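You operate a simulated robot arm through the tools that you are given. There is no shell and no other tool.

Carry out the task below with a simulated robot arm. There is one attempt and no reset: what you move stays moved.

Task
Find where the fitted pressure switch trips and set the trip dial to match.
Fine: type on SWITCH, pump till the lamp lights; then open the release, free the collar and stow the switch in the pieces tray.

It is judged by the outcome, as a careful person would: the job done as asked, and still so three seconds after it is handed in. It fails if anything else is knocked over, pushed out of place, dropped, spilled or broken.

Robot
A 7-joint arm with a two-finger parallel gripper, fixed in place. Base frame: the origin is at the foot of the arm, x ahead of it, y to its left, z up. Units: mm, degrees, N and s.
Its first joint turns from -166.0 to 166.0 degrees. Payload 4.4 kg.
The tool frame sits at the grasp point between the pads (the TCP): z along the fingers, y along the line on which they close. The tips reach 23 mm beyond it. The gripper opens to 94 mm. The fingers are 38 mm wide and 10 mm thick; the gripper's body (54 by 96 mm) begins 39 mm behind the TCP.
Orientation is that of the tool frame in the base frame, as a unit quaternion [x, y, z, w]. With the fingers straight down and closing along the base's y, the tool's x points along the base's -x, its y along +y and its z along -z.

Tools
- The arm moves only by the tool apply_moves. Its argument "steps" is a list of rows, each a list of 7 numbers: the shift along the tool's x, y, z in units of 30 mm (1.0 is 30 mm), then the turn, a rotation vector about the tool's x, y, z in units of 6 degrees (1.0 is 6 degrees), then the closure, from 0 (fully open) to 1 (shut). In form: [[x, y, z, rx, ry, rz, grip], ...]. A call has 1 to 20 rows; each row shifts and turns the commanded pose from where the row before left it, along the tool's axes as they then stand. A call with a number of a shift or a turn outside -1 to 1 is refused whole. Rows are played at 5 a second. More than 50 mm and 8.6 degrees between two rows, or a gripper value outside its range, and nothing of the call is played. Where a pose cannot be reached the arm comes as near as it can. A force on the tool above 90 N (or 10 N above the force at the start of the call, whichever is more), or a blocked arm, ends the call early, and 0.2 s more pass. Each finger travels about 72 mm/s and halts on what it meets, pressing with about 22 N; the grip force reading is that of the motor and also rises with nothing between the fingers. The clock runs only during rows and for 0.2 s after the last one: add rows that do not move to give the fingers time. It gives the time, the measured TCP pose, the force on the tool (base axes), the opening and the grip force at its end, in the units of the frame above (readings bear some noise), with the torque about the TCP (base axes, N m) and any sound that the robot's microphone picked up.
- Cameras (640 x 400 px; columns grow to the right, rows downward): "scene" is fixed at [219.6, 649.6, 1402.3]; the picture's right is [-0.58, -0.82, 0.00], its down [-0.36, 0.25, -0.90] and it looks along [0.74, -0.52, -0.43] (base axes); focal length 321 px, centre (320, 200). "wrist" rides on the gripper at [86, 16, -75] in the tool frame; the picture's right is [-0.18, 0.98, 0.00], its down [-0.58, -0.11, -0.81] and it looks along [-0.79, -0.15, 0.59] (tool axes); focal length 243 px, centre (320, 200). There is no depth. A picture from a camera that has moved, and an enlarged one, comes with that camera's place and axes in the base frame and with its lens.
- camera(camera): a new picture of that camera. No time passes.
- close_up(camera, box): a new picture of the part [left, top, right, bottom] of that camera's present view, enlarged. No time passes.
- finish_job(): hands the job in; it is judged then, once.

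Nothing tells you positions but the pictures and the camera data. Unless the task says otherwise, let go and move clear before handing in.

The tools are called after ">>>" as name(argument=value, ...) on one line, values as JSON. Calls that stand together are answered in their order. apply_moves: Moves the arm, as the interface text tells. Its arguments: {"type":"object","properties":{"steps":{"type":"array","items":{"type":"array","items":{"type":"number"}}}},"required":["steps"]} The other tools are called the same way: camera (camera) takes a picture; close_up (camera, box) takes an enlarged picture of a part of a camera's view; finish_job () hands the job in.

At the start:

```text
time: 0.0
tool_pos: [607.9, 142.5, 1241.1]
orientation: [0.0, 1.0, 0.0, -0.001]
ft_force: [0.4, 0.3, -0.5]
wrist_torque: [0.0, -0.04, 0.02]
finger_gap: 94.0
finger_force: 0.0
```

scene: 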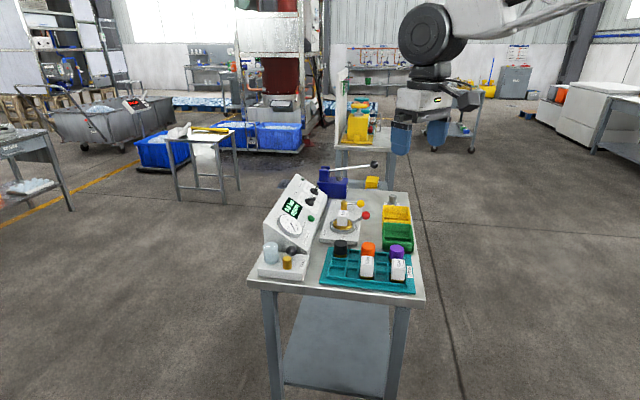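
wrist: 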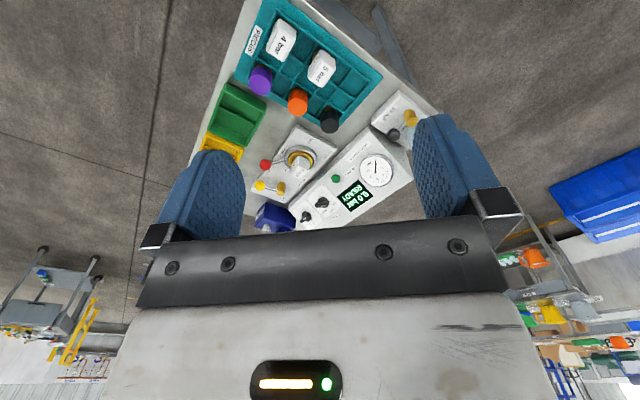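

I see a table with a pressure test panel, a fixture with a collar, a hand pump with a lever, a teal pieces tray, and bins. I'll take close-ups to read labels before moving.

>>> close_up(camera="scene", box=[240, 150, 440, 300])

>>> close_up(camera="scene", box=[250, 160, 350, 290])

>>> close_up(camera="scene", box=[310, 150, 430, 300])

>>> close_up(camera="wrist", box=[180, 0, 460, 240])

```text
2.67 times, centred on (340, 225) of scene
camera zoom: at [219.6, 649.6, 1402.3], right [-0.58, -0.82, 0.0], down [-0.36, 0.25, -0.9], along [0.74, -0.52, -0.43], focal length 856 px, centre (267, 133)
```

zoom: 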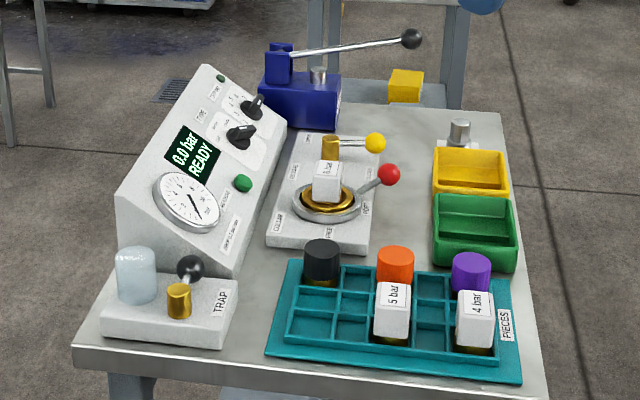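

```text
3.08 times, centred on (300, 225) of scene
camera zoom: at [219.6, 649.6, 1402.3], right [-0.58, -0.82, 0.0], down [-0.36, 0.25, -0.9], along [0.74, -0.52, -0.43], focal length 988 px, centre (382, 123)
```

zoom: 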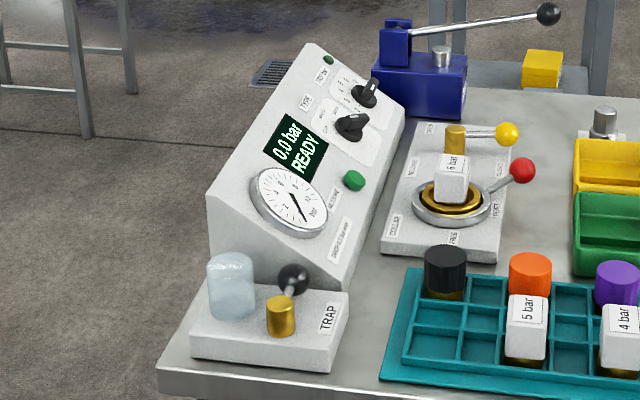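

```text
2.67 times, centred on (370, 225) of scene
camera zoom: at [219.6, 649.6, 1402.3], right [-0.58, -0.82, 0.0], down [-0.36, 0.25, -0.9], along [0.74, -0.52, -0.43], focal length 856 px, centre (187, 133)
```

zoom: 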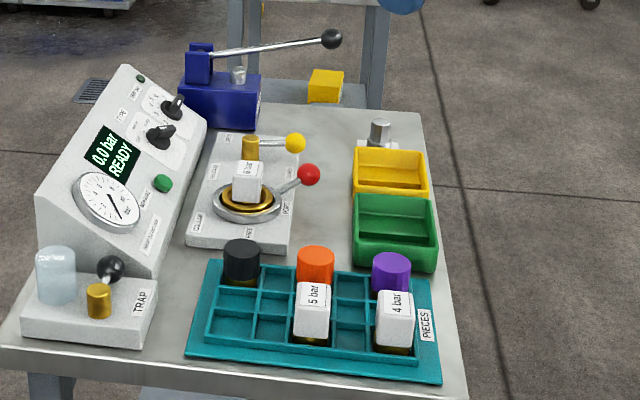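

```text
1.67 times, centred on (320, 120) of wrist
camera zoom: at [522.5, 159.2, 1315.9], right [0.18, 0.98, 0.0], down [0.58, -0.11, 0.81], along [0.79, -0.15, -0.59], focal length 404 px, centre (320, 333)
```

zoom: 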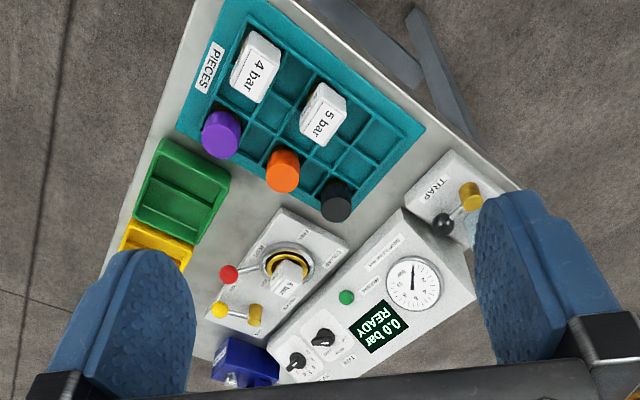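

The table stands rotated about 45° ahead of the arm. I want to read the panel, fixture and trap labels at higher magnification before acting.

>>> close_up(camera="scene", box=[290, 165, 340, 205])

>>> close_up(camera="scene", box=[270, 200, 335, 250])

>>> close_up(camera="scene", box=[315, 190, 395, 250])

>>> close_up(camera="scene", box=[310, 150, 410, 210])

>>> close_up(camera="scene", box=[250, 230, 330, 290])

>>> close_up(camera="wrist", box=[270, 140, 420, 240])

>>> close_up(camera="wrist", box=[240, 110, 350, 210])

```text
10.00 times, centred on (315, 185) of scene
camera zoom: at [219.6, 649.6, 1402.3], right [-0.58, -0.82, 0.0], down [-0.36, 0.25, -0.9], along [0.74, -0.52, -0.43], focal length 3211 px, centre (370, 350)
```

zoom: 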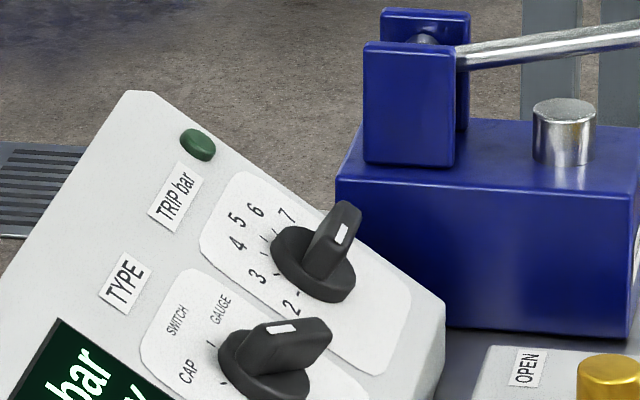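

```text
8.00 times, centred on (302, 225) of scene
camera zoom: at [219.6, 649.6, 1402.3], right [-0.58, -0.82, 0.0], down [-0.36, 0.25, -0.9], along [0.74, -0.52, -0.43], focal length 2569 px, centre (460, 0)
```

zoom: 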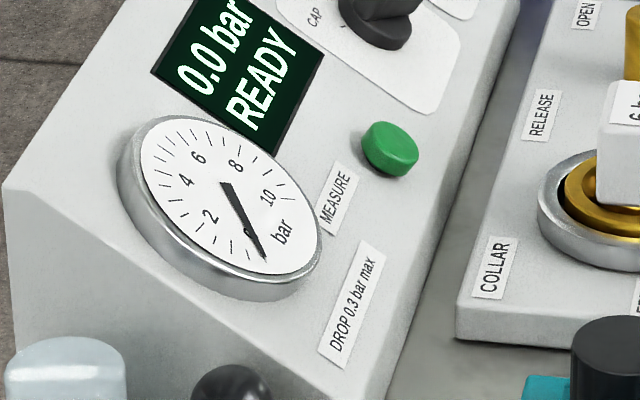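

```text
6.67 times, centred on (355, 220) of scene
camera zoom: at [219.6, 649.6, 1402.3], right [-0.58, -0.82, 0.0], down [-0.36, 0.25, -0.9], along [0.74, -0.52, -0.43], focal length 2141 px, centre (87, 67)
```

zoom: 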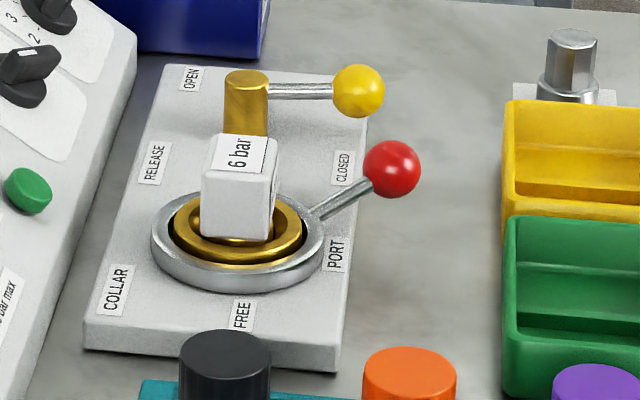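

```text
6.40 times, centred on (360, 180) of scene
camera zoom: at [219.6, 649.6, 1402.3], right [-0.58, -0.82, 0.0], down [-0.36, 0.25, -0.9], along [0.74, -0.52, -0.43], focal length 2055 px, centre (64, 328)
```

zoom: 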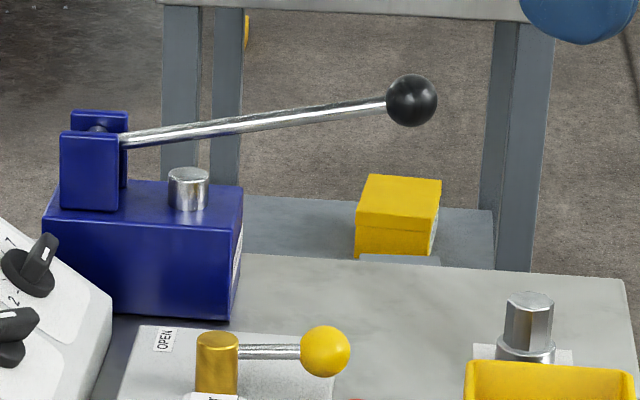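

```text
6.67 times, centred on (290, 260) of scene
camera zoom: at [219.6, 649.6, 1402.3], right [-0.58, -0.82, 0.0], down [-0.36, 0.25, -0.9], along [0.74, -0.52, -0.43], focal length 2141 px, centre (520, -200)
```

zoom: 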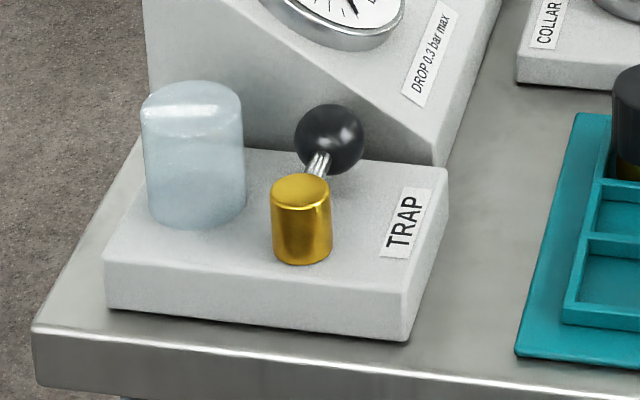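

```text
4.00 times, centred on (345, 190) of wrist
camera zoom: at [522.5, 159.2, 1315.9], right [0.18, 0.98, 0.0], down [0.58, -0.11, 0.81], along [0.79, -0.15, -0.59], focal length 970 px, centre (220, 240)
```

zoom: 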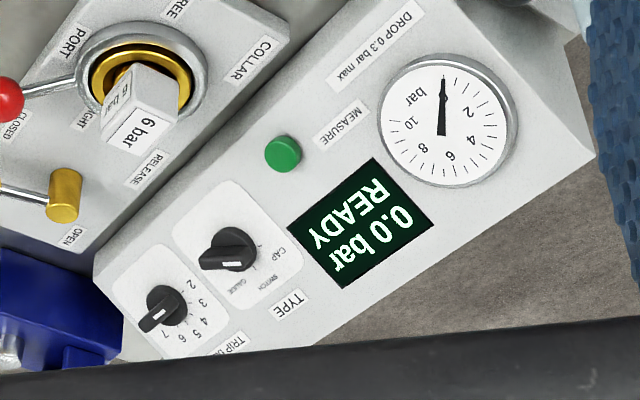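

```text
4.00 times, centred on (295, 160) of wrist
camera zoom: at [522.5, 159.2, 1315.9], right [0.18, 0.98, 0.0], down [0.58, -0.11, 0.81], along [0.79, -0.15, -0.59], focal length 970 px, centre (420, 360)
```

zoom: 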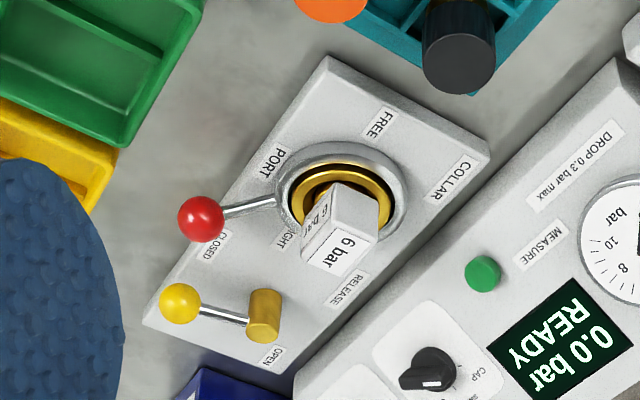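

The labels read TYPE (CAP/SWITCH/GAUGE), TRIP bar 2–7, RELEASE (OPEN/CLOSED, yellow), COLLAR (TIGHT/FREE, red), and the pump is at the far end. The equipment seems to lie 700–1250 mm out, so I'll move forward high in the air to check reach and get a closer look.

>>> apply_moves(steps=[[-1, -0.4, 0, 0, 0, 0, 0], [-1, -0.4, 0, 0, 0, 0, 0], [-1, -0.4, 0, 0, 0, 0, 0], [-1, -0.4, 0, 0, 0, 0, 0], [-1, -0.4, 0, 0, 0, 0, 0], [-1, -0.4, 0, 0, 0, 0, 0], [-1, -0.4, 0, 0, 0, 0, 0], [-1, -0.4, 0, 0, 0, 0, 0]])

>>> camera(camera="wrist")

>>> camera(camera="scene")

```text
time: 1.8
tool_pos: [847.9, 46.6, 1242.2]
orientation: [0.0, 1.0, 0.0, 0.0]
ft_force: [0.1, 0.0, 0.4]
wrist_torque: [0.03, 0.04, 0.02]
finger_gap: 93.9
finger_force: 0.0
```

```text
taken
camera wrist: at [761.8, 62.6, 1316.5], right [0.18, 0.98, 0.0], down [0.58, -0.11, 0.81], along [0.79, -0.15, -0.59], focal length 243 px, centre (320, 200)
```

wrist: 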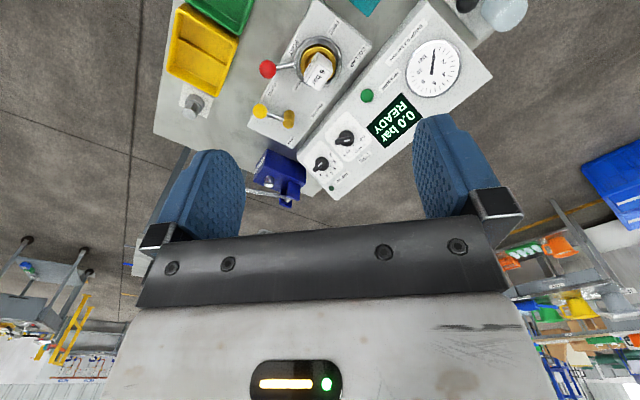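

```text
taken
```

scene: 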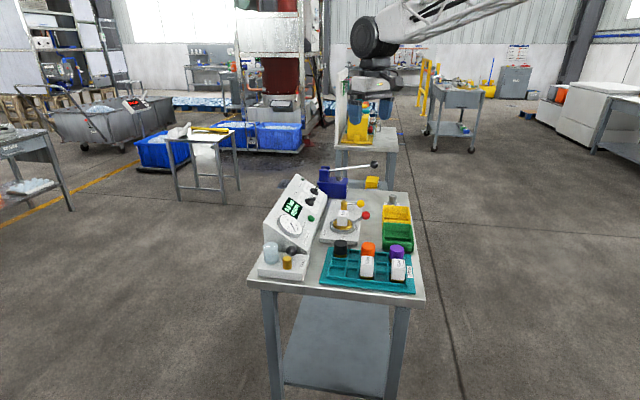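

The arm reached 850 mm easily at height. I'll continue outward to probe the reach limit and view the far end of the table.

>>> apply_moves(steps=[[-1, -0.4, 0, 0, 0, 0, 0], [-1, -0.4, 0, 0, 0, 0, 0], [-1, -0.4, 0, 0, 0, 0, 0], [-1, -0.4, 0, 0, 0, 0, 0], [-1, -0.4, 0, 0, 0, 0, 0], [0, 0, 0, 0, 0, 0, 0]])

>>> camera(camera="wrist")

>>> camera(camera="scene")

```text
time: 3.2
tool_pos: [998.9, -11.7, 1243.3]
orientation: [0.0, 1.0, 0.0, 0.0]
ft_force: [-0.4, -0.6, -0.1]
wrist_torque: [0.02, -0.03, -0.01]
finger_gap: 94.0
finger_force: 0.0
```

```text
taken
camera wrist: at [913.5, 5.7, 1317.1], right [0.18, 0.98, 0.0], down [0.58, -0.11, 0.81], along [0.79, -0.15, -0.59], focal length 243 px, centre (320, 200)
```

wrist: 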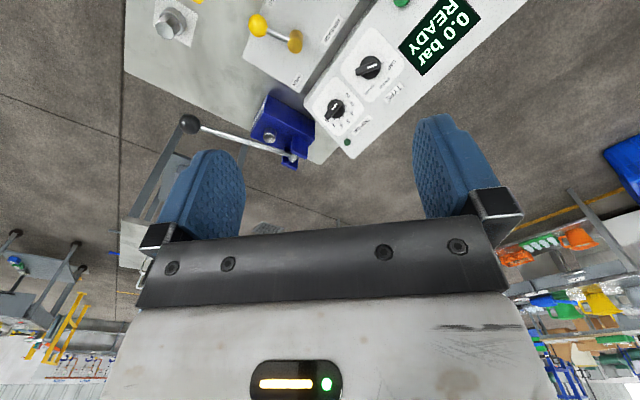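

```text
taken
```

scene: 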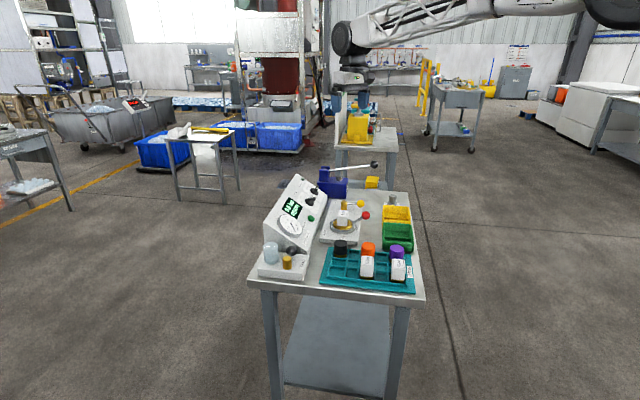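

The view from here shows the pump knob near (1130, -265, 960) and the pump pivot near (1312, -145, 900). I'll take detailed close-ups from this pose of the dials, release lever, and pump.

>>> close_up(camera="wrist", box=[300, 0, 480, 160])

>>> close_up(camera="wrist", box=[310, 40, 410, 150])

>>> close_up(camera="wrist", box=[170, 80, 330, 180])

>>> close_up(camera="wrist", box=[140, 0, 340, 100])

```text
2.50 times, centred on (390, 80) of wrist
camera zoom: at [913.5, 5.7, 1317.1], right [0.18, 0.98, 0.0], down [0.58, -0.11, 0.81], along [0.79, -0.15, -0.59], focal length 606 px, centre (145, 500)
```

zoom: 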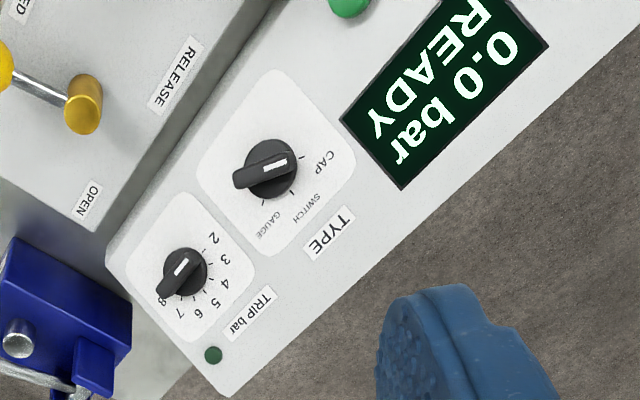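

```text
3.64 times, centred on (360, 95) of wrist
camera zoom: at [913.5, 5.7, 1317.1], right [0.18, 0.98, 0.0], down [0.58, -0.11, 0.81], along [0.79, -0.15, -0.59], focal length 882 px, centre (174, 582)
```

zoom: 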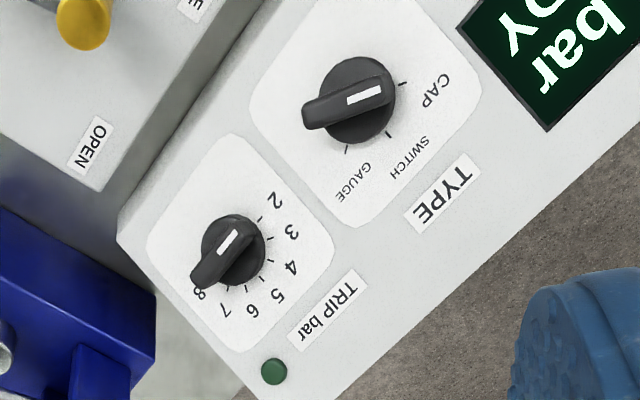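

```text
4.00 times, centred on (250, 130) of wrist
camera zoom: at [913.5, 5.7, 1317.1], right [0.18, 0.98, 0.0], down [0.58, -0.11, 0.81], along [0.79, -0.15, -0.59], focal length 970 px, centre (600, 480)
```

zoom: 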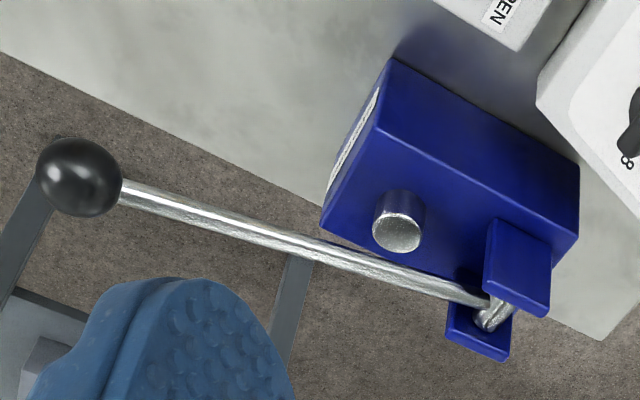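

```text
3.20 times, centred on (240, 50) of wrist
camera zoom: at [913.5, 5.7, 1317.1], right [0.18, 0.98, 0.0], down [0.58, -0.11, 0.81], along [0.79, -0.15, -0.59], focal length 776 px, centre (576, 680)
```

zoom: 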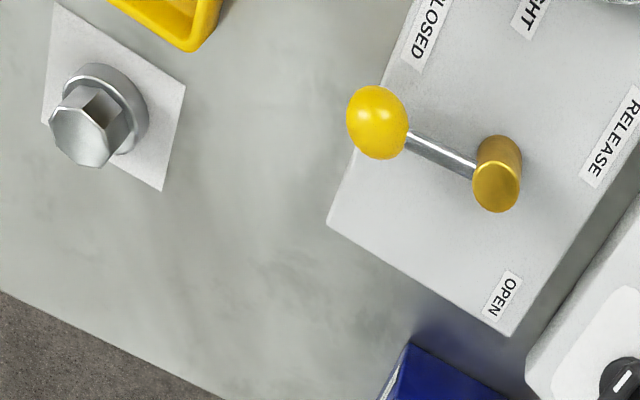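

TYPE appears to sit at CAP and the release lever at CLOSED. Next I'll test reach toward the pump knob while staying high.

>>> apply_moves(steps=[[-0.48, -0.94, 0, 0, 0, 0, 0], [-0.48, -0.94, 0, 0, 0, 0, 0], [-0.48, -0.94, 0, 0, 0, 0, 0], [-0.48, -0.94, 0, 0, 0, 0, 0], [-0.48, -0.94, 0, 0, 0, 0, 0], [-0.48, -0.94, 0, 0, 0, 0, 0], [-0.48, -0.94, 0, 0, 0, 0, 0], [-0.48, -0.94, 0, 0, 0, 0, 0], [-0.48, -0.94, 0, 0, 0, 0, 0], [0, 0, 0, 0, 0, 0, 0]])

>>> camera(camera="wrist")

>>> camera(camera="scene")

```text
time: 5.4
tool_pos: [1127.0, -268.6, 1241.9]
orientation: [0.0, 1.0, 0.001, 0.0]
ft_force: [-0.1, 0.6, -0.7]
wrist_torque: [-0.02, 0.02, -0.02]
finger_gap: 94.1
finger_force: 0.0
```

```text
taken
camera wrist: at [1041.5, -251.2, 1316.0], right [0.18, 0.98, 0.0], down [0.58, -0.11, 0.81], along [0.79, -0.15, -0.59], focal length 243 px, centre (320, 200)
```

wrist: 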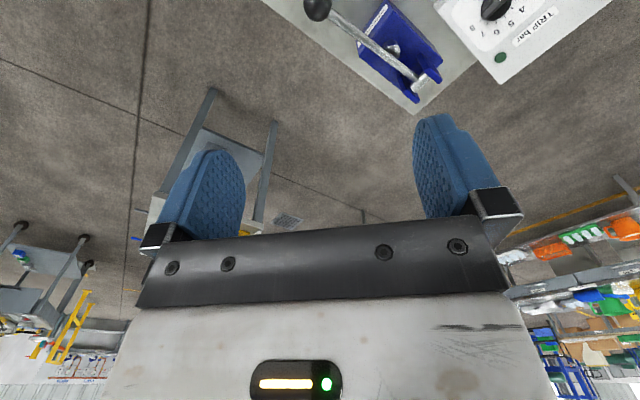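

```text
taken
```

scene: 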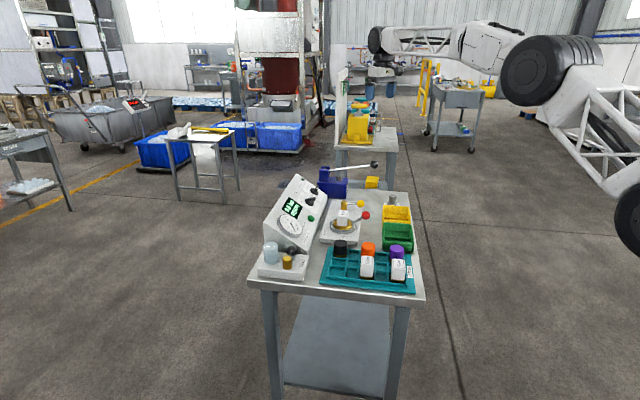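

Reach is fine here even with the tool vertical. I'll turn the wrist so its camera faces the panel square-on and come nearer to read the dials accurately.

>>> apply_moves(steps=[[0, 0, 0, 0, 0, -0.942, 0], [0, 0, 0, 0, 0, -0.942, 0], [0, 0, 0, 0, 0, -0.942, 0], [0, 0, 0, 0, 0, -0.942, 0], [0, 0, 0, 0, 0, -0.942, 0], [0, 0, 0, 0, 0, -0.942, 0], [0, 0, 0, 0, 0, -0.942, 0], [0, 0, 0, 0, 0, -0.942, 0], [0, 0, 0, 0, 0, -0.942, 0], [0, 0, 0, 0, 0, -0.942, 0], [-0.165, 0.809, 0.879, 0, 0, 0, 0], [-0.165, 0.809, 0.879, 0, 0, 0, 0], [-0.165, 0.809, 0.879, 0, 0, 0, 0], [-0.165, 0.809, 0.879, 0, 0, 0, 0], [-0.165, 0.809, 0.879, 0, 0, 0, 0], [-0.165, 0.809, 0.879, 0, 0, 0, 0], [-0.165, 0.809, 0.879, 0, 0, 0, 0], [-0.165, 0.809, 0.879, 0, 0, 0, 0], [0, 0, 0, 0, 0, 0, 0]])

>>> camera(camera="wrist")

>>> camera(camera="scene")

```text
time: 9.4
tool_pos: [986.1, -124.7, 1032.0]
orientation: [-0.473, 0.881, 0.0, 0.0]
ft_force: [-1.2, -0.6, -0.2]
wrist_torque: [-0.02, 0.01, -0.03]
finger_gap: 94.1
finger_force: 0.1
```

```text
taken
camera wrist: at [925.6, -186.9, 1105.5], right [-0.72, 0.7, 0.0], down [0.41, 0.42, 0.81], along [0.56, 0.58, -0.59], focal length 243 px, centre (320, 200)
```

wrist: 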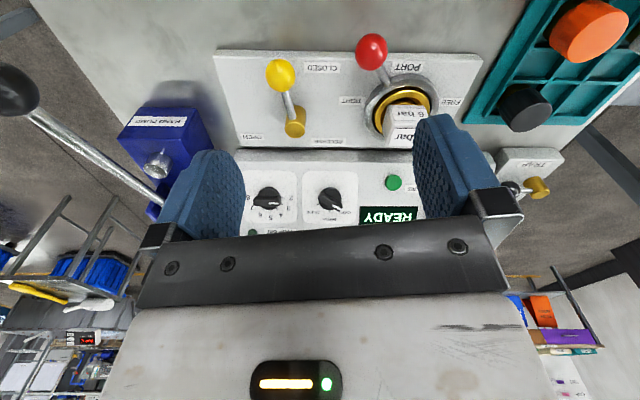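

```text
taken
```

scene: 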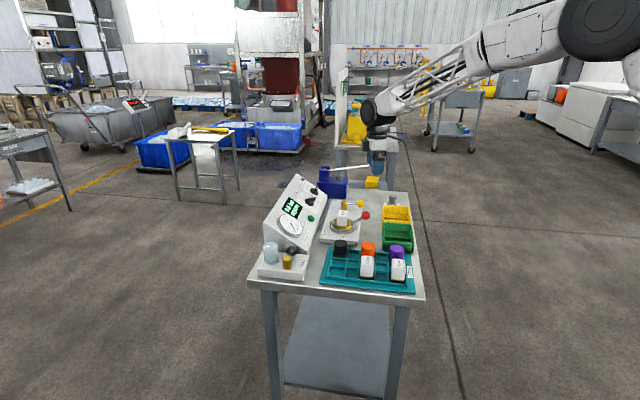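

Now the wrist camera looks almost square at the panel and fixture. I'll enlarge the dials, the fixture levers, and the pump.

>>> close_up(camera="wrist", box=[235, 155, 375, 240])

>>> close_up(camera="wrist", box=[210, 20, 490, 160])

>>> close_up(camera="wrist", box=[0, 50, 230, 230])

>>> close_up(camera="wrist", box=[350, 20, 470, 150])

```text
4.57 times, centred on (305, 198) of wrist
camera zoom: at [925.6, -186.9, 1105.5], right [-0.72, 0.7, 0.0], down [0.41, 0.42, 0.81], along [0.56, 0.58, -0.59], focal length 1109 px, centre (389, 211)
```

zoom: 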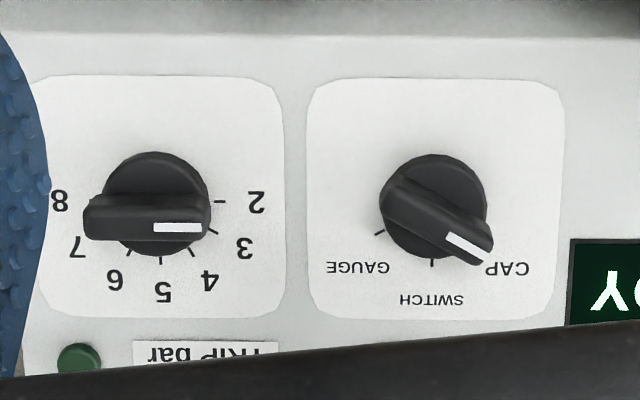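

```text
2.29 times, centred on (350, 90) of wrist
camera zoom: at [925.6, -186.9, 1105.5], right [-0.72, 0.7, 0.0], down [0.41, 0.42, 0.81], along [0.56, 0.58, -0.59], focal length 555 px, centre (251, 451)
```

zoom: 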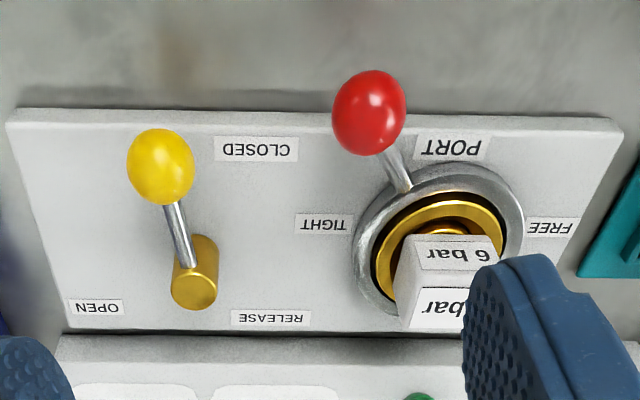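

```text
2.22 times, centred on (115, 140) of wrist
camera zoom: at [925.6, -186.9, 1105.5], right [-0.72, 0.7, 0.0], down [0.41, 0.42, 0.81], along [0.56, 0.58, -0.59], focal length 539 px, centre (776, 333)
```

zoom: 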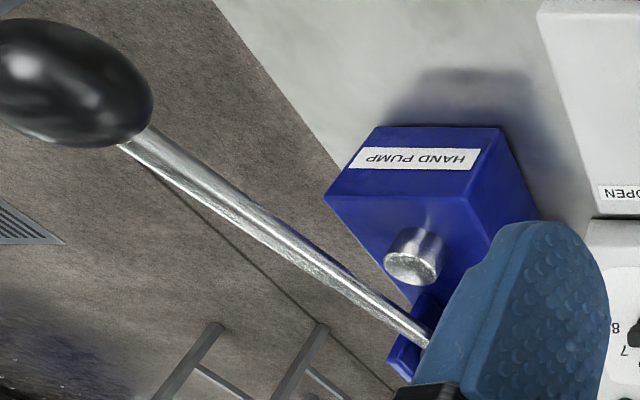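

```text
3.08 times, centred on (410, 85) of wrist
camera zoom: at [925.6, -186.9, 1105.5], right [-0.72, 0.7, 0.0], down [0.41, 0.42, 0.81], along [0.56, 0.58, -0.59], focal length 746 px, centre (43, 554)
```

zoom: 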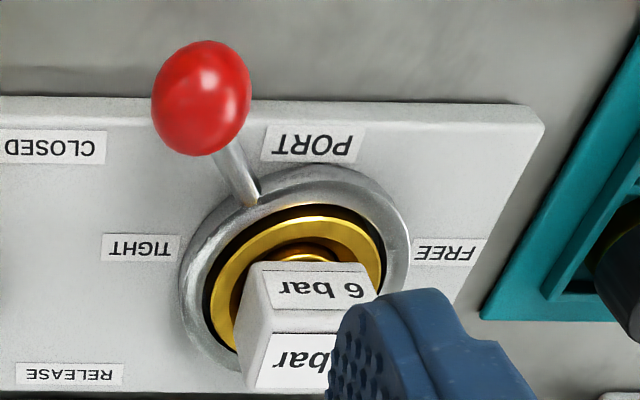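

TYPE is at CAP, TRIP at 2 (30° per bar, 5 straight up), RELEASE is CLOSED and the collar lever is on the TIGHT side. I take the TYPE knob to be near (1124, 42, 889) on a panel tilted about 35°. I'll orient the tool to its bar here in free air.

>>> apply_moves(steps=[[0, 0, 0, 0, 0, 0.955, 0], [0, 0, 0, 0, 0, 0.955, 0], [0, 0, 0, 0, -0.972, 0, 0], [0, 0, 0, 0, -0.972, 0, 0], [0, 0, 0, 0, -0.972, 0, 0], [0, 0, 0, 0, -0.972, 0, 0], [0, 0, 0, 0, -0.972, 0, 0.2], [0, 0, 0, 0, -0.972, 0, 0.4], [0, 0, 0, 0, 0, -1, 0.4], [0, 0, 0, 0, 0, -1, 0.4], [0, 0, 0, 0, 0, -1, 0.4], [0, 0, 0, 0, 0, -1, 0.4], [0, 0, 0, 0, 0, -1, 0.4], [0, 0, 0, 0, 0, -1, 0.4], [0, 0, 0, 0, 0, -1, 0.4], [0, 0, 0, 0, 0, -1, 0.4], [0, 0, 0, 0, 0, -1, 0.4], [0, 0, 0, 0, 0, -1, 0.4], [0, 0, 0, 0, 0, 0, 0.4]])

>>> camera(camera="wrist")

>>> camera(camera="scene")

```text
time: 13.4
tool_pos: [988.5, -126.8, 1031.3]
orientation: [0.758, -0.579, 0.038, -0.298]
ft_force: [0.2, 0.2, 0.1]
wrist_torque: [0.0, 0.02, -0.03]
finger_gap: 56.3
finger_force: 0.0
```

```text
taken
camera wrist: at [972.4, -236.9, 1058.7], right [-0.9, 0.02, -0.44], down [-0.42, 0.21, 0.88], along [0.11, 0.98, -0.18], focal length 243 px, centre (320, 200)
```

wrist: 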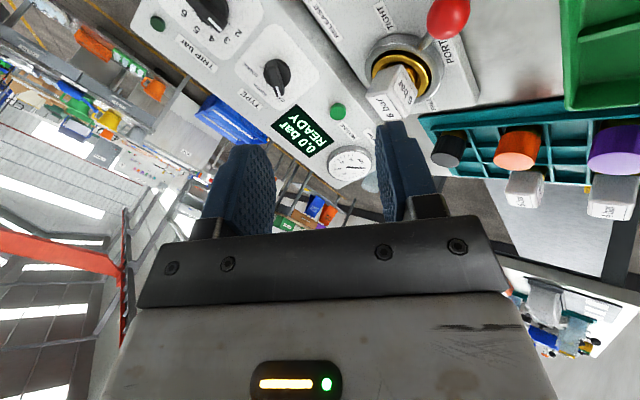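

```text
taken
```

scene: 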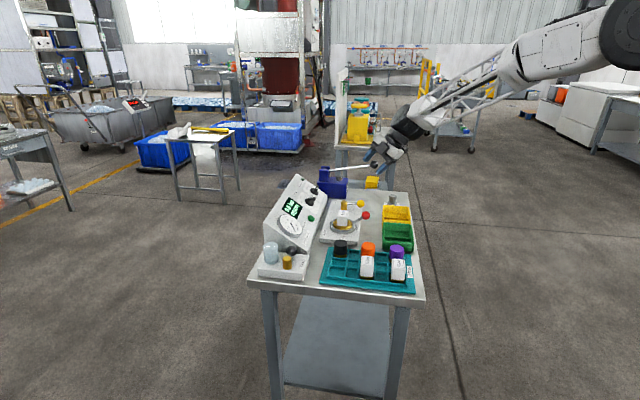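

Orientation matches the plan. Now I'll translate to a standoff about 100 mm out from the TYPE knob along the panel normal.

>>> apply_moves(steps=[[-0.377, -0.392, 0.78, 0, 0, 0, 0.4], [-0.377, -0.392, 0.78, 0, 0, 0, 0.4], [-0.377, -0.392, 0.78, 0, 0, 0, 0.4], [-0.377, -0.392, 0.78, 0, 0, 0, 0.4], [-0.377, -0.392, 0.78, 0, 0, 0, 0.4], [-0.377, -0.392, 0.78, 0, 0, 0, 0.4], [0, 0, 0, 0, 0, 0, 0.4]])

>>> camera(camera="wrist")

>>> close_up(camera="scene", box=[260, 120, 420, 230])

```text
time: 15.0
tool_pos: [1082.7, 4.9, 970.6]
orientation: [0.756, -0.581, 0.039, -0.298]
ft_force: [0.6, -0.5, 0.4]
wrist_torque: [-0.05, 0.03, 0.0]
finger_gap: 56.2
finger_force: 0.0
```

```text
taken
camera wrist: at [1067.4, -106.2, 997.9], right [-0.9, 0.02, -0.44], down [-0.42, 0.21, 0.88], along [0.11, 0.98, -0.18], focal length 243 px, centre (320, 200)
```

wrist: 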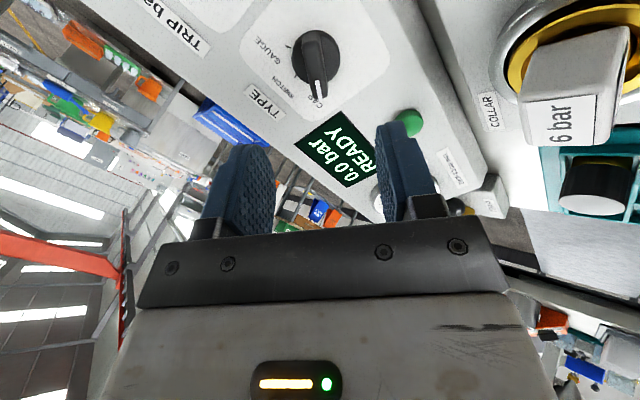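

```text
3.64 times, centred on (340, 175) of scene
camera zoom: at [219.6, 649.6, 1402.3], right [-0.58, -0.82, 0.0], down [-0.36, 0.25, -0.9], along [0.74, -0.52, -0.43], focal length 1168 px, centre (247, 291)
```

zoom: 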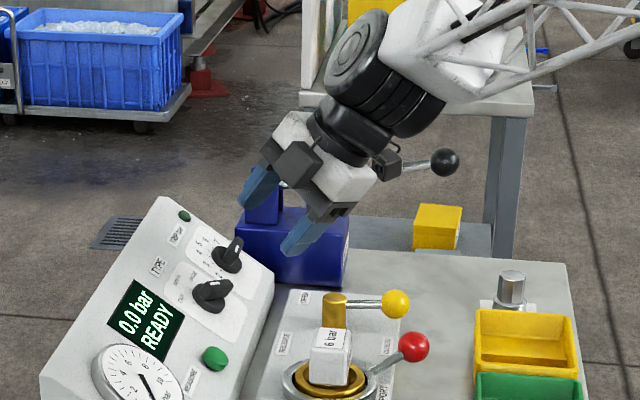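

The knob appears almost on the tool axis. I'll zoom to check lateral alignment before going in.

>>> close_up(camera="wrist", box=[240, 10, 400, 110])

>>> close_up(camera="scene", box=[295, 150, 355, 200])

```text
4.00 times, centred on (320, 60) of wrist
camera zoom: at [1067.4, -106.2, 997.9], right [-0.9, 0.02, -0.44], down [-0.42, 0.21, 0.88], along [0.11, 0.98, -0.18], focal length 970 px, centre (320, 760)
```

zoom: 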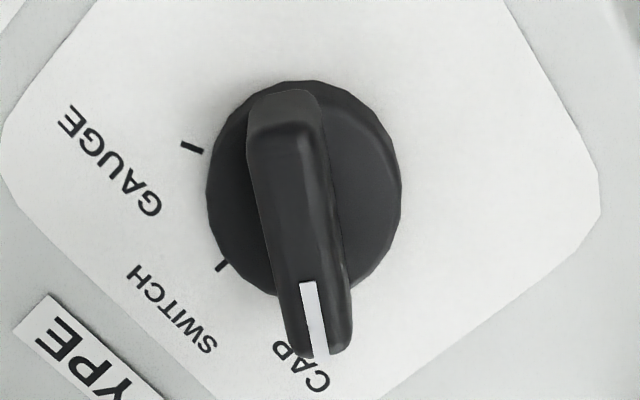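

```text
8.00 times, centred on (325, 175) of scene
camera zoom: at [219.6, 649.6, 1402.3], right [-0.58, -0.82, 0.0], down [-0.36, 0.25, -0.9], along [0.74, -0.52, -0.43], focal length 2569 px, centre (280, 400)
```

zoom: 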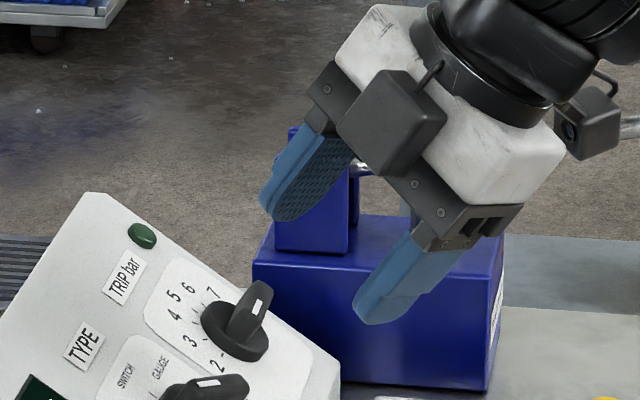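

The bar is parallel to the finger faces, just ~3 mm off to the side. I'll shift by that and approach to just short of the knob.

>>> apply_moves(steps=[[0.05, -0.05, 0.67, 0, 0, 0, 0.4], [0.05, -0.04, 0.67, 0, 0, 0, 0.4], [0, 0, 0.66, 0, 0, 0, 0.4], [0, 0, 0, 0, 0, 0, 0.4]])

>>> camera(camera="wrist")

>>> close_up(camera="scene", box=[285, 150, 345, 200])

```text
time: 16.0
tool_pos: [1111.3, 24.0, 920.8]
orientation: [0.757, -0.581, 0.039, -0.298]
ft_force: [-0.3, 0.1, 0.1]
wrist_torque: [0.01, 0.02, -0.02]
finger_gap: 56.6
finger_force: 0.1
```

```text
taken
camera wrist: at [1096.4, -86.2, 948.7], right [-0.9, 0.02, -0.44], down [-0.42, 0.21, 0.88], along [0.11, 0.98, -0.18], focal length 243 px, centre (320, 200)
```

wrist: 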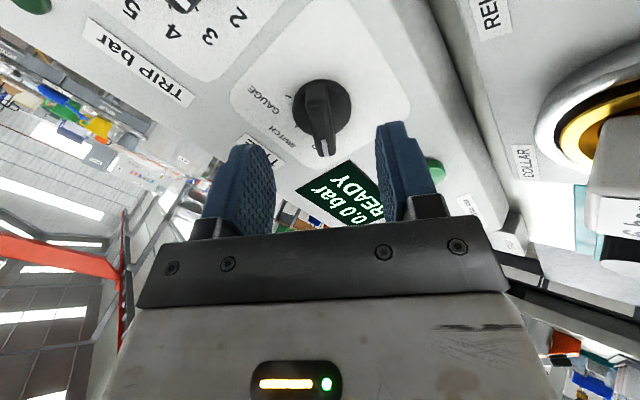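

```text
8.00 times, centred on (315, 175) of scene
camera zoom: at [219.6, 649.6, 1402.3], right [-0.58, -0.82, 0.0], down [-0.36, 0.25, -0.9], along [0.74, -0.52, -0.43], focal length 2569 px, centre (360, 400)
```

zoom: 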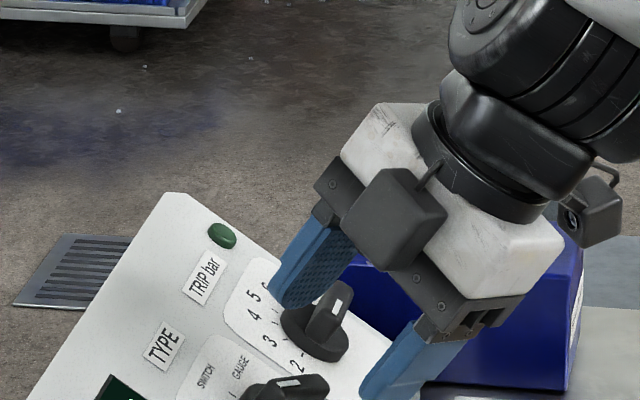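

>>> close_up(camera="wrist", box=[200, 60, 440, 240])

```text
2.22 times, centred on (320, 150) of wrist
camera zoom: at [1096.4, -86.2, 948.7], right [-0.9, 0.02, -0.44], down [-0.42, 0.21, 0.88], along [0.11, 0.98, -0.18], focal length 539 px, centre (320, 311)
```

zoom: 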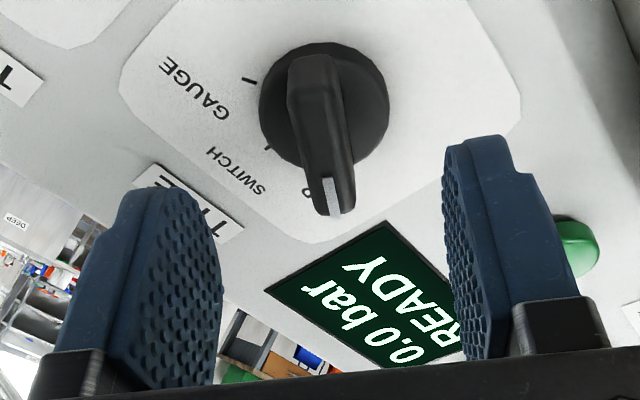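

Aligned. I'll advance 30 mm so the fingertips straddle the bar, then close gently.

>>> apply_moves(steps=[[0, 0, 0.5, 0, 0, 0, 0.4], [0, 0, 0.5, 0, 0, 0, 0.4], [0, 0, 0, 0, 0, 0, 0.4], [0, 0, 0, 0, 0, 0, 0.6], [0, 0, 0, 0, 0, 0, 0.75], [0, 0, 0, 0, 0, 0, 0.9], [0, 0, 0, 0, 0, 0, 1], [0, 0, 0, 0, 0, 0, 1]])

>>> camera(camera="wrist")

>>> close_up(camera="scene", box=[285, 150, 345, 200])

```text
time: 17.8
tool_pos: [1122.1, 36.2, 896.6]
orientation: [0.756, -0.581, 0.039, -0.298]
ft_force: [1.2, 0.7, -0.7]
wrist_torque: [-0.08, -0.04, -0.12]
finger_gap: 12.9
finger_force: 44.6
```

```text
taken
camera wrist: at [1107.9, -74.0, 924.4], right [-0.9, 0.02, -0.44], down [-0.42, 0.21, 0.88], along [0.11, 0.98, -0.18], focal length 243 px, centre (320, 200)
```

wrist: 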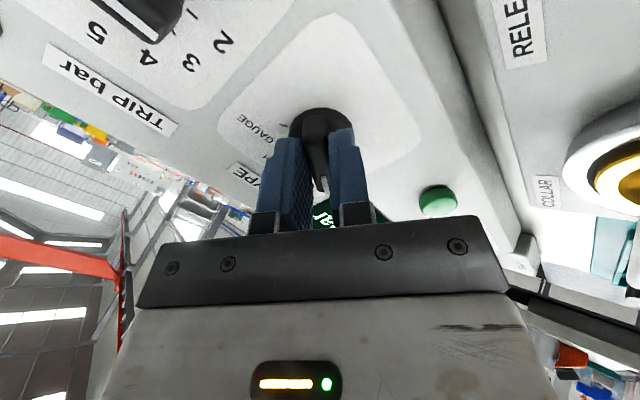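

```text
8.00 times, centred on (315, 175) of scene
camera zoom: at [219.6, 649.6, 1402.3], right [-0.58, -0.82, 0.0], down [-0.36, 0.25, -0.9], along [0.74, -0.52, -0.43], focal length 2569 px, centre (360, 400)
```

zoom: 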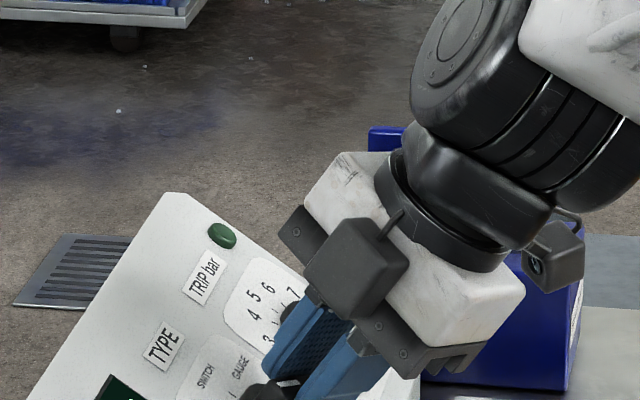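

The bar is held (12.9 mm gap). Now I'll turn it clockwise 60° from CAP to SWITCH slowly.

>>> apply_moves(steps=[[0, 0, 0, 0, 0, 0.5, 1], [0, 0, 0, 0, 0, 0.5, 1], [0, 0, 0, 0, 0, 0.5, 1], [0, 0, 0, 0, 0, 0.5, 1], [0, 0, 0, 0, 0, 0.5, 1], [0, 0, 0, 0, 0, 0.5, 1], [0, 0, 0, 0, 0, 0.5, 1], [0, 0, 0, 0, 0, 0.5, 1], [0, 0, 0, 0, 0, 0.5, 1], [0, 0, 0, 0, 0, 0.5, 1]])

>>> camera(camera="wrist")

```text
time: 20.0
tool_pos: [1121.6, 37.6, 894.1]
orientation: [-0.581, 0.757, 0.041, 0.297]
ft_force: [-84.9, -1.5, -9.5]
wrist_torque: [-0.25, 1.17, 0.87]
finger_gap: 13.3
finger_force: 45.2
```

```text
taken
camera wrist: at [1064.8, -61.8, 908.3], right [-0.86, 0.47, -0.19], down [-0.14, 0.13, 0.98], along [0.49, 0.87, -0.05], focal length 243 px, centre (320, 200)
```

wrist: 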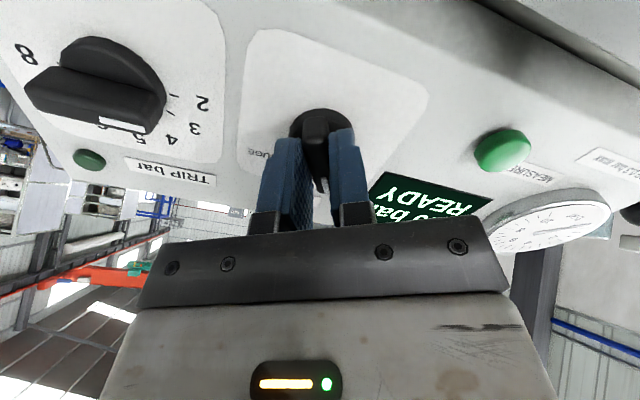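

The turn reached 30° but a side force built up, meaning the knob's axis is offset a few mm along the bar from the tool axis. I'll shift toward it to relieve the force before continuing.

>>> apply_moves(steps=[[-0.043, 0.025, 0, 0, 0, 0, 1], [-0.044, 0.025, 0, 0, 0, 0, 1], [0, 0, 0, 0, 0, 0, 1]])

```text
time: 20.8
tool_pos: [1121.5, 38.0, 895.8]
orientation: [-0.58, 0.757, 0.039, 0.298]
ft_force: [-34.5, -11.3, -33.8]
wrist_torque: [-0.52, 0.54, 0.09]
finger_gap: 13.1
finger_force: 44.7
```

>>> apply_moves(steps=[[-0.039, 0.023, 0, 0, 0, 0, 1], [-0.039, 0.023, 0, 0, 0, 0, 1], [0, 0, 0, 0, 0, 0, 1]])

```text
time: 21.6
tool_pos: [1120.7, 39.5, 899.1]
orientation: [-0.58, 0.757, 0.039, 0.299]
ft_force: [4.4, -12.7, -29.4]
wrist_torque: [-0.51, 0.15, -0.17]
finger_gap: 12.7
finger_force: 45.3
```

Side force is nearly gone now. I'll continue the turn for the remaining 30° in two parts, checking force.

>>> apply_moves(steps=[[0, 0, 0, 0, 0, 0.5, 1], [0, 0, 0, 0, 0, 0.5, 1], [0, 0, 0, 0, 0, 0.5, 1], [0, 0, 0, 0, 0, 0.5, 1], [0, 0, 0, 0, 0, 0.5, 1], [0, 0, 0, 0, 0, 0, 1]])

```text
time: 23.0
tool_pos: [1122.8, 40.6, 899.2]
orientation: [-0.476, 0.826, 0.078, 0.291]
ft_force: [47.8, -27.5, -20.1]
wrist_torque: [-0.41, -0.54, -0.43]
finger_gap: 12.9
finger_force: 44.9
```

Side force is building the other way now with 15° left. I'll let go, inspect, and re-centre rather than force it.

>>> apply_moves(steps=[[0, 0, 0, 0, 0, 0, 0.8], [0, 0, 0, 0, 0, 0, 0.6], [0, 0, 0, 0, 0, 0, 0.5], [0, 0, 0, 0, 0, 0, 0.5]])

>>> camera(camera="wrist")

>>> close_up(camera="wrist", box=[220, 80, 420, 240])

>>> close_up(camera="scene", box=[275, 160, 345, 220])

```text
time: 24.0
tool_pos: [1121.9, 41.8, 899.2]
orientation: [-0.478, 0.825, 0.078, 0.29]
ft_force: [1.0, 0.0, 0.2]
wrist_torque: [-0.01, 0.02, 0.0]
finger_gap: 46.9
finger_force: 0.1
```

```text
taken
camera wrist: at [1045.6, -43.6, 909.2], right [-0.75, 0.66, -0.04], down [-0.02, 0.05, 1.0], along [0.66, 0.75, -0.02], focal length 243 px, centre (320, 200)
```

wrist: 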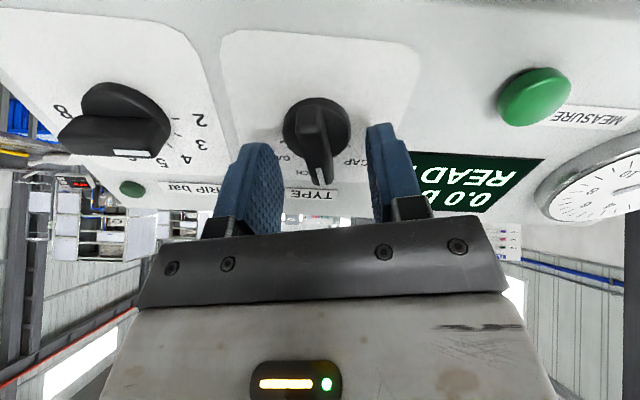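

```text
2.50 times, centred on (320, 160) of wrist
camera zoom: at [1045.6, -43.6, 909.2], right [-0.75, 0.66, -0.04], down [-0.02, 0.05, 1.0], along [0.66, 0.75, -0.02], focal length 606 px, centre (320, 300)
```

zoom: 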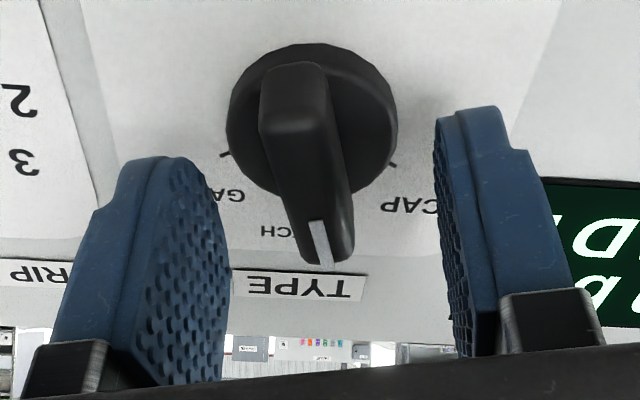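

```text
6.67 times, centred on (310, 190) of scene
camera zoom: at [219.6, 649.6, 1402.3], right [-0.58, -0.82, 0.0], down [-0.36, 0.25, -0.9], along [0.74, -0.52, -0.43], focal length 2141 px, centre (387, 267)
```

zoom: 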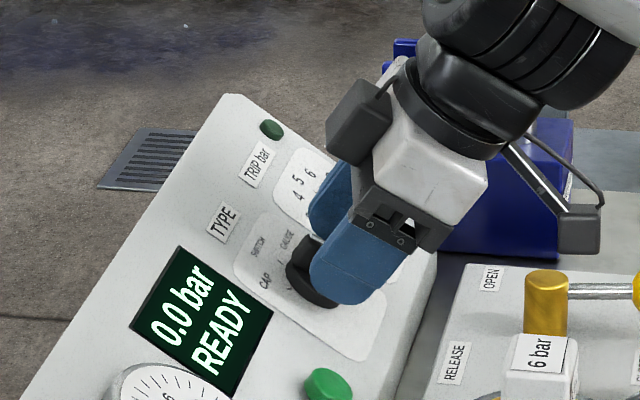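

The knob followed to about -15° from SWITCH, and the view shows its axis lies ~5 mm toward the camera side of my tool axis. I'll re-centre, re-grip and finish the turn.

>>> apply_moves(steps=[[0.167, 0, 0.1, 0, 0, 0, 0.5], [0, 0, 0, 0, 0, 0, 0.5], [0, 0, 0, 0, 0, 0, 0.7], [0, 0, 0, 0, 0, 0, 0.85], [0, 0, 0, 0, 0, 0, 1], [0, 0, 0, 0, 0, 0, 1]])

>>> close_up(camera="wrist", box=[220, 80, 420, 240])

```text
time: 25.4
tool_pos: [1120.4, 38.5, 893.0]
orientation: [-0.476, 0.826, 0.077, 0.291]
ft_force: [33.0, -10.5, -3.7]
wrist_torque: [0.1, -0.46, -0.34]
finger_gap: 12.8
finger_force: 45.5
```

```text
2.50 times, centred on (320, 160) of wrist
camera zoom: at [1045.7, -47.2, 903.9], right [-0.75, 0.66, -0.04], down [-0.02, 0.05, 1.0], along [0.66, 0.75, -0.02], focal length 606 px, centre (320, 300)
```

zoom: 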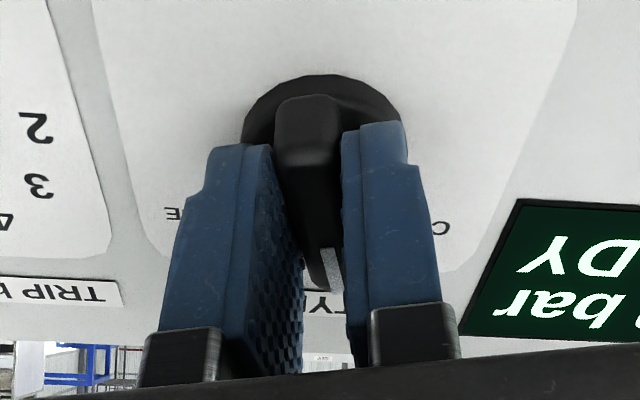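

>>> apply_moves(steps=[[0, -0.04, 0, 0, 0, 0, 1], [0, 0, 0, 0, 0, 0, 1]])

```text
time: 26.0
tool_pos: [1120.8, 37.5, 893.7]
orientation: [-0.477, 0.826, 0.078, 0.29]
ft_force: [13.1, -14.1, 2.0]
wrist_torque: [0.59, -0.59, -0.1]
finger_gap: 13.0
finger_force: 44.8
```

>>> apply_moves(steps=[[0, -0.02, 0, 0, 0, 0.4, 1], [0, -0.02, 0, 0, 0, 0.4, 1], [0, 0, 0, 0, 0, 0.45, 1], [0, 0, 0, 0, 0, 0, 1]])

```text
time: 27.0
tool_pos: [1122.0, 37.3, 893.0]
orientation: [-0.423, 0.855, 0.097, 0.283]
ft_force: [-57.0, 10.6, 14.5]
wrist_torque: [0.07, 0.49, 0.46]
finger_gap: 13.1
finger_force: 44.5
```

>>> apply_moves(steps=[[0, 0.05, 0, 0, 0, 0.35, 1], [0, 0.02, 0, 0, 0, 0.45, 1], [0, 0.02, 0, 0, 0, 0.45, 1], [0, 0, 0, 0, 0, 0, 1]])

```text
time: 28.0
tool_pos: [1121.3, 39.7, 891.4]
orientation: [-0.364, 0.881, 0.115, 0.278]
ft_force: [23.9, 14.3, -13.4]
wrist_torque: [0.52, -0.58, -0.03]
finger_gap: 12.9
finger_force: 45.3
```

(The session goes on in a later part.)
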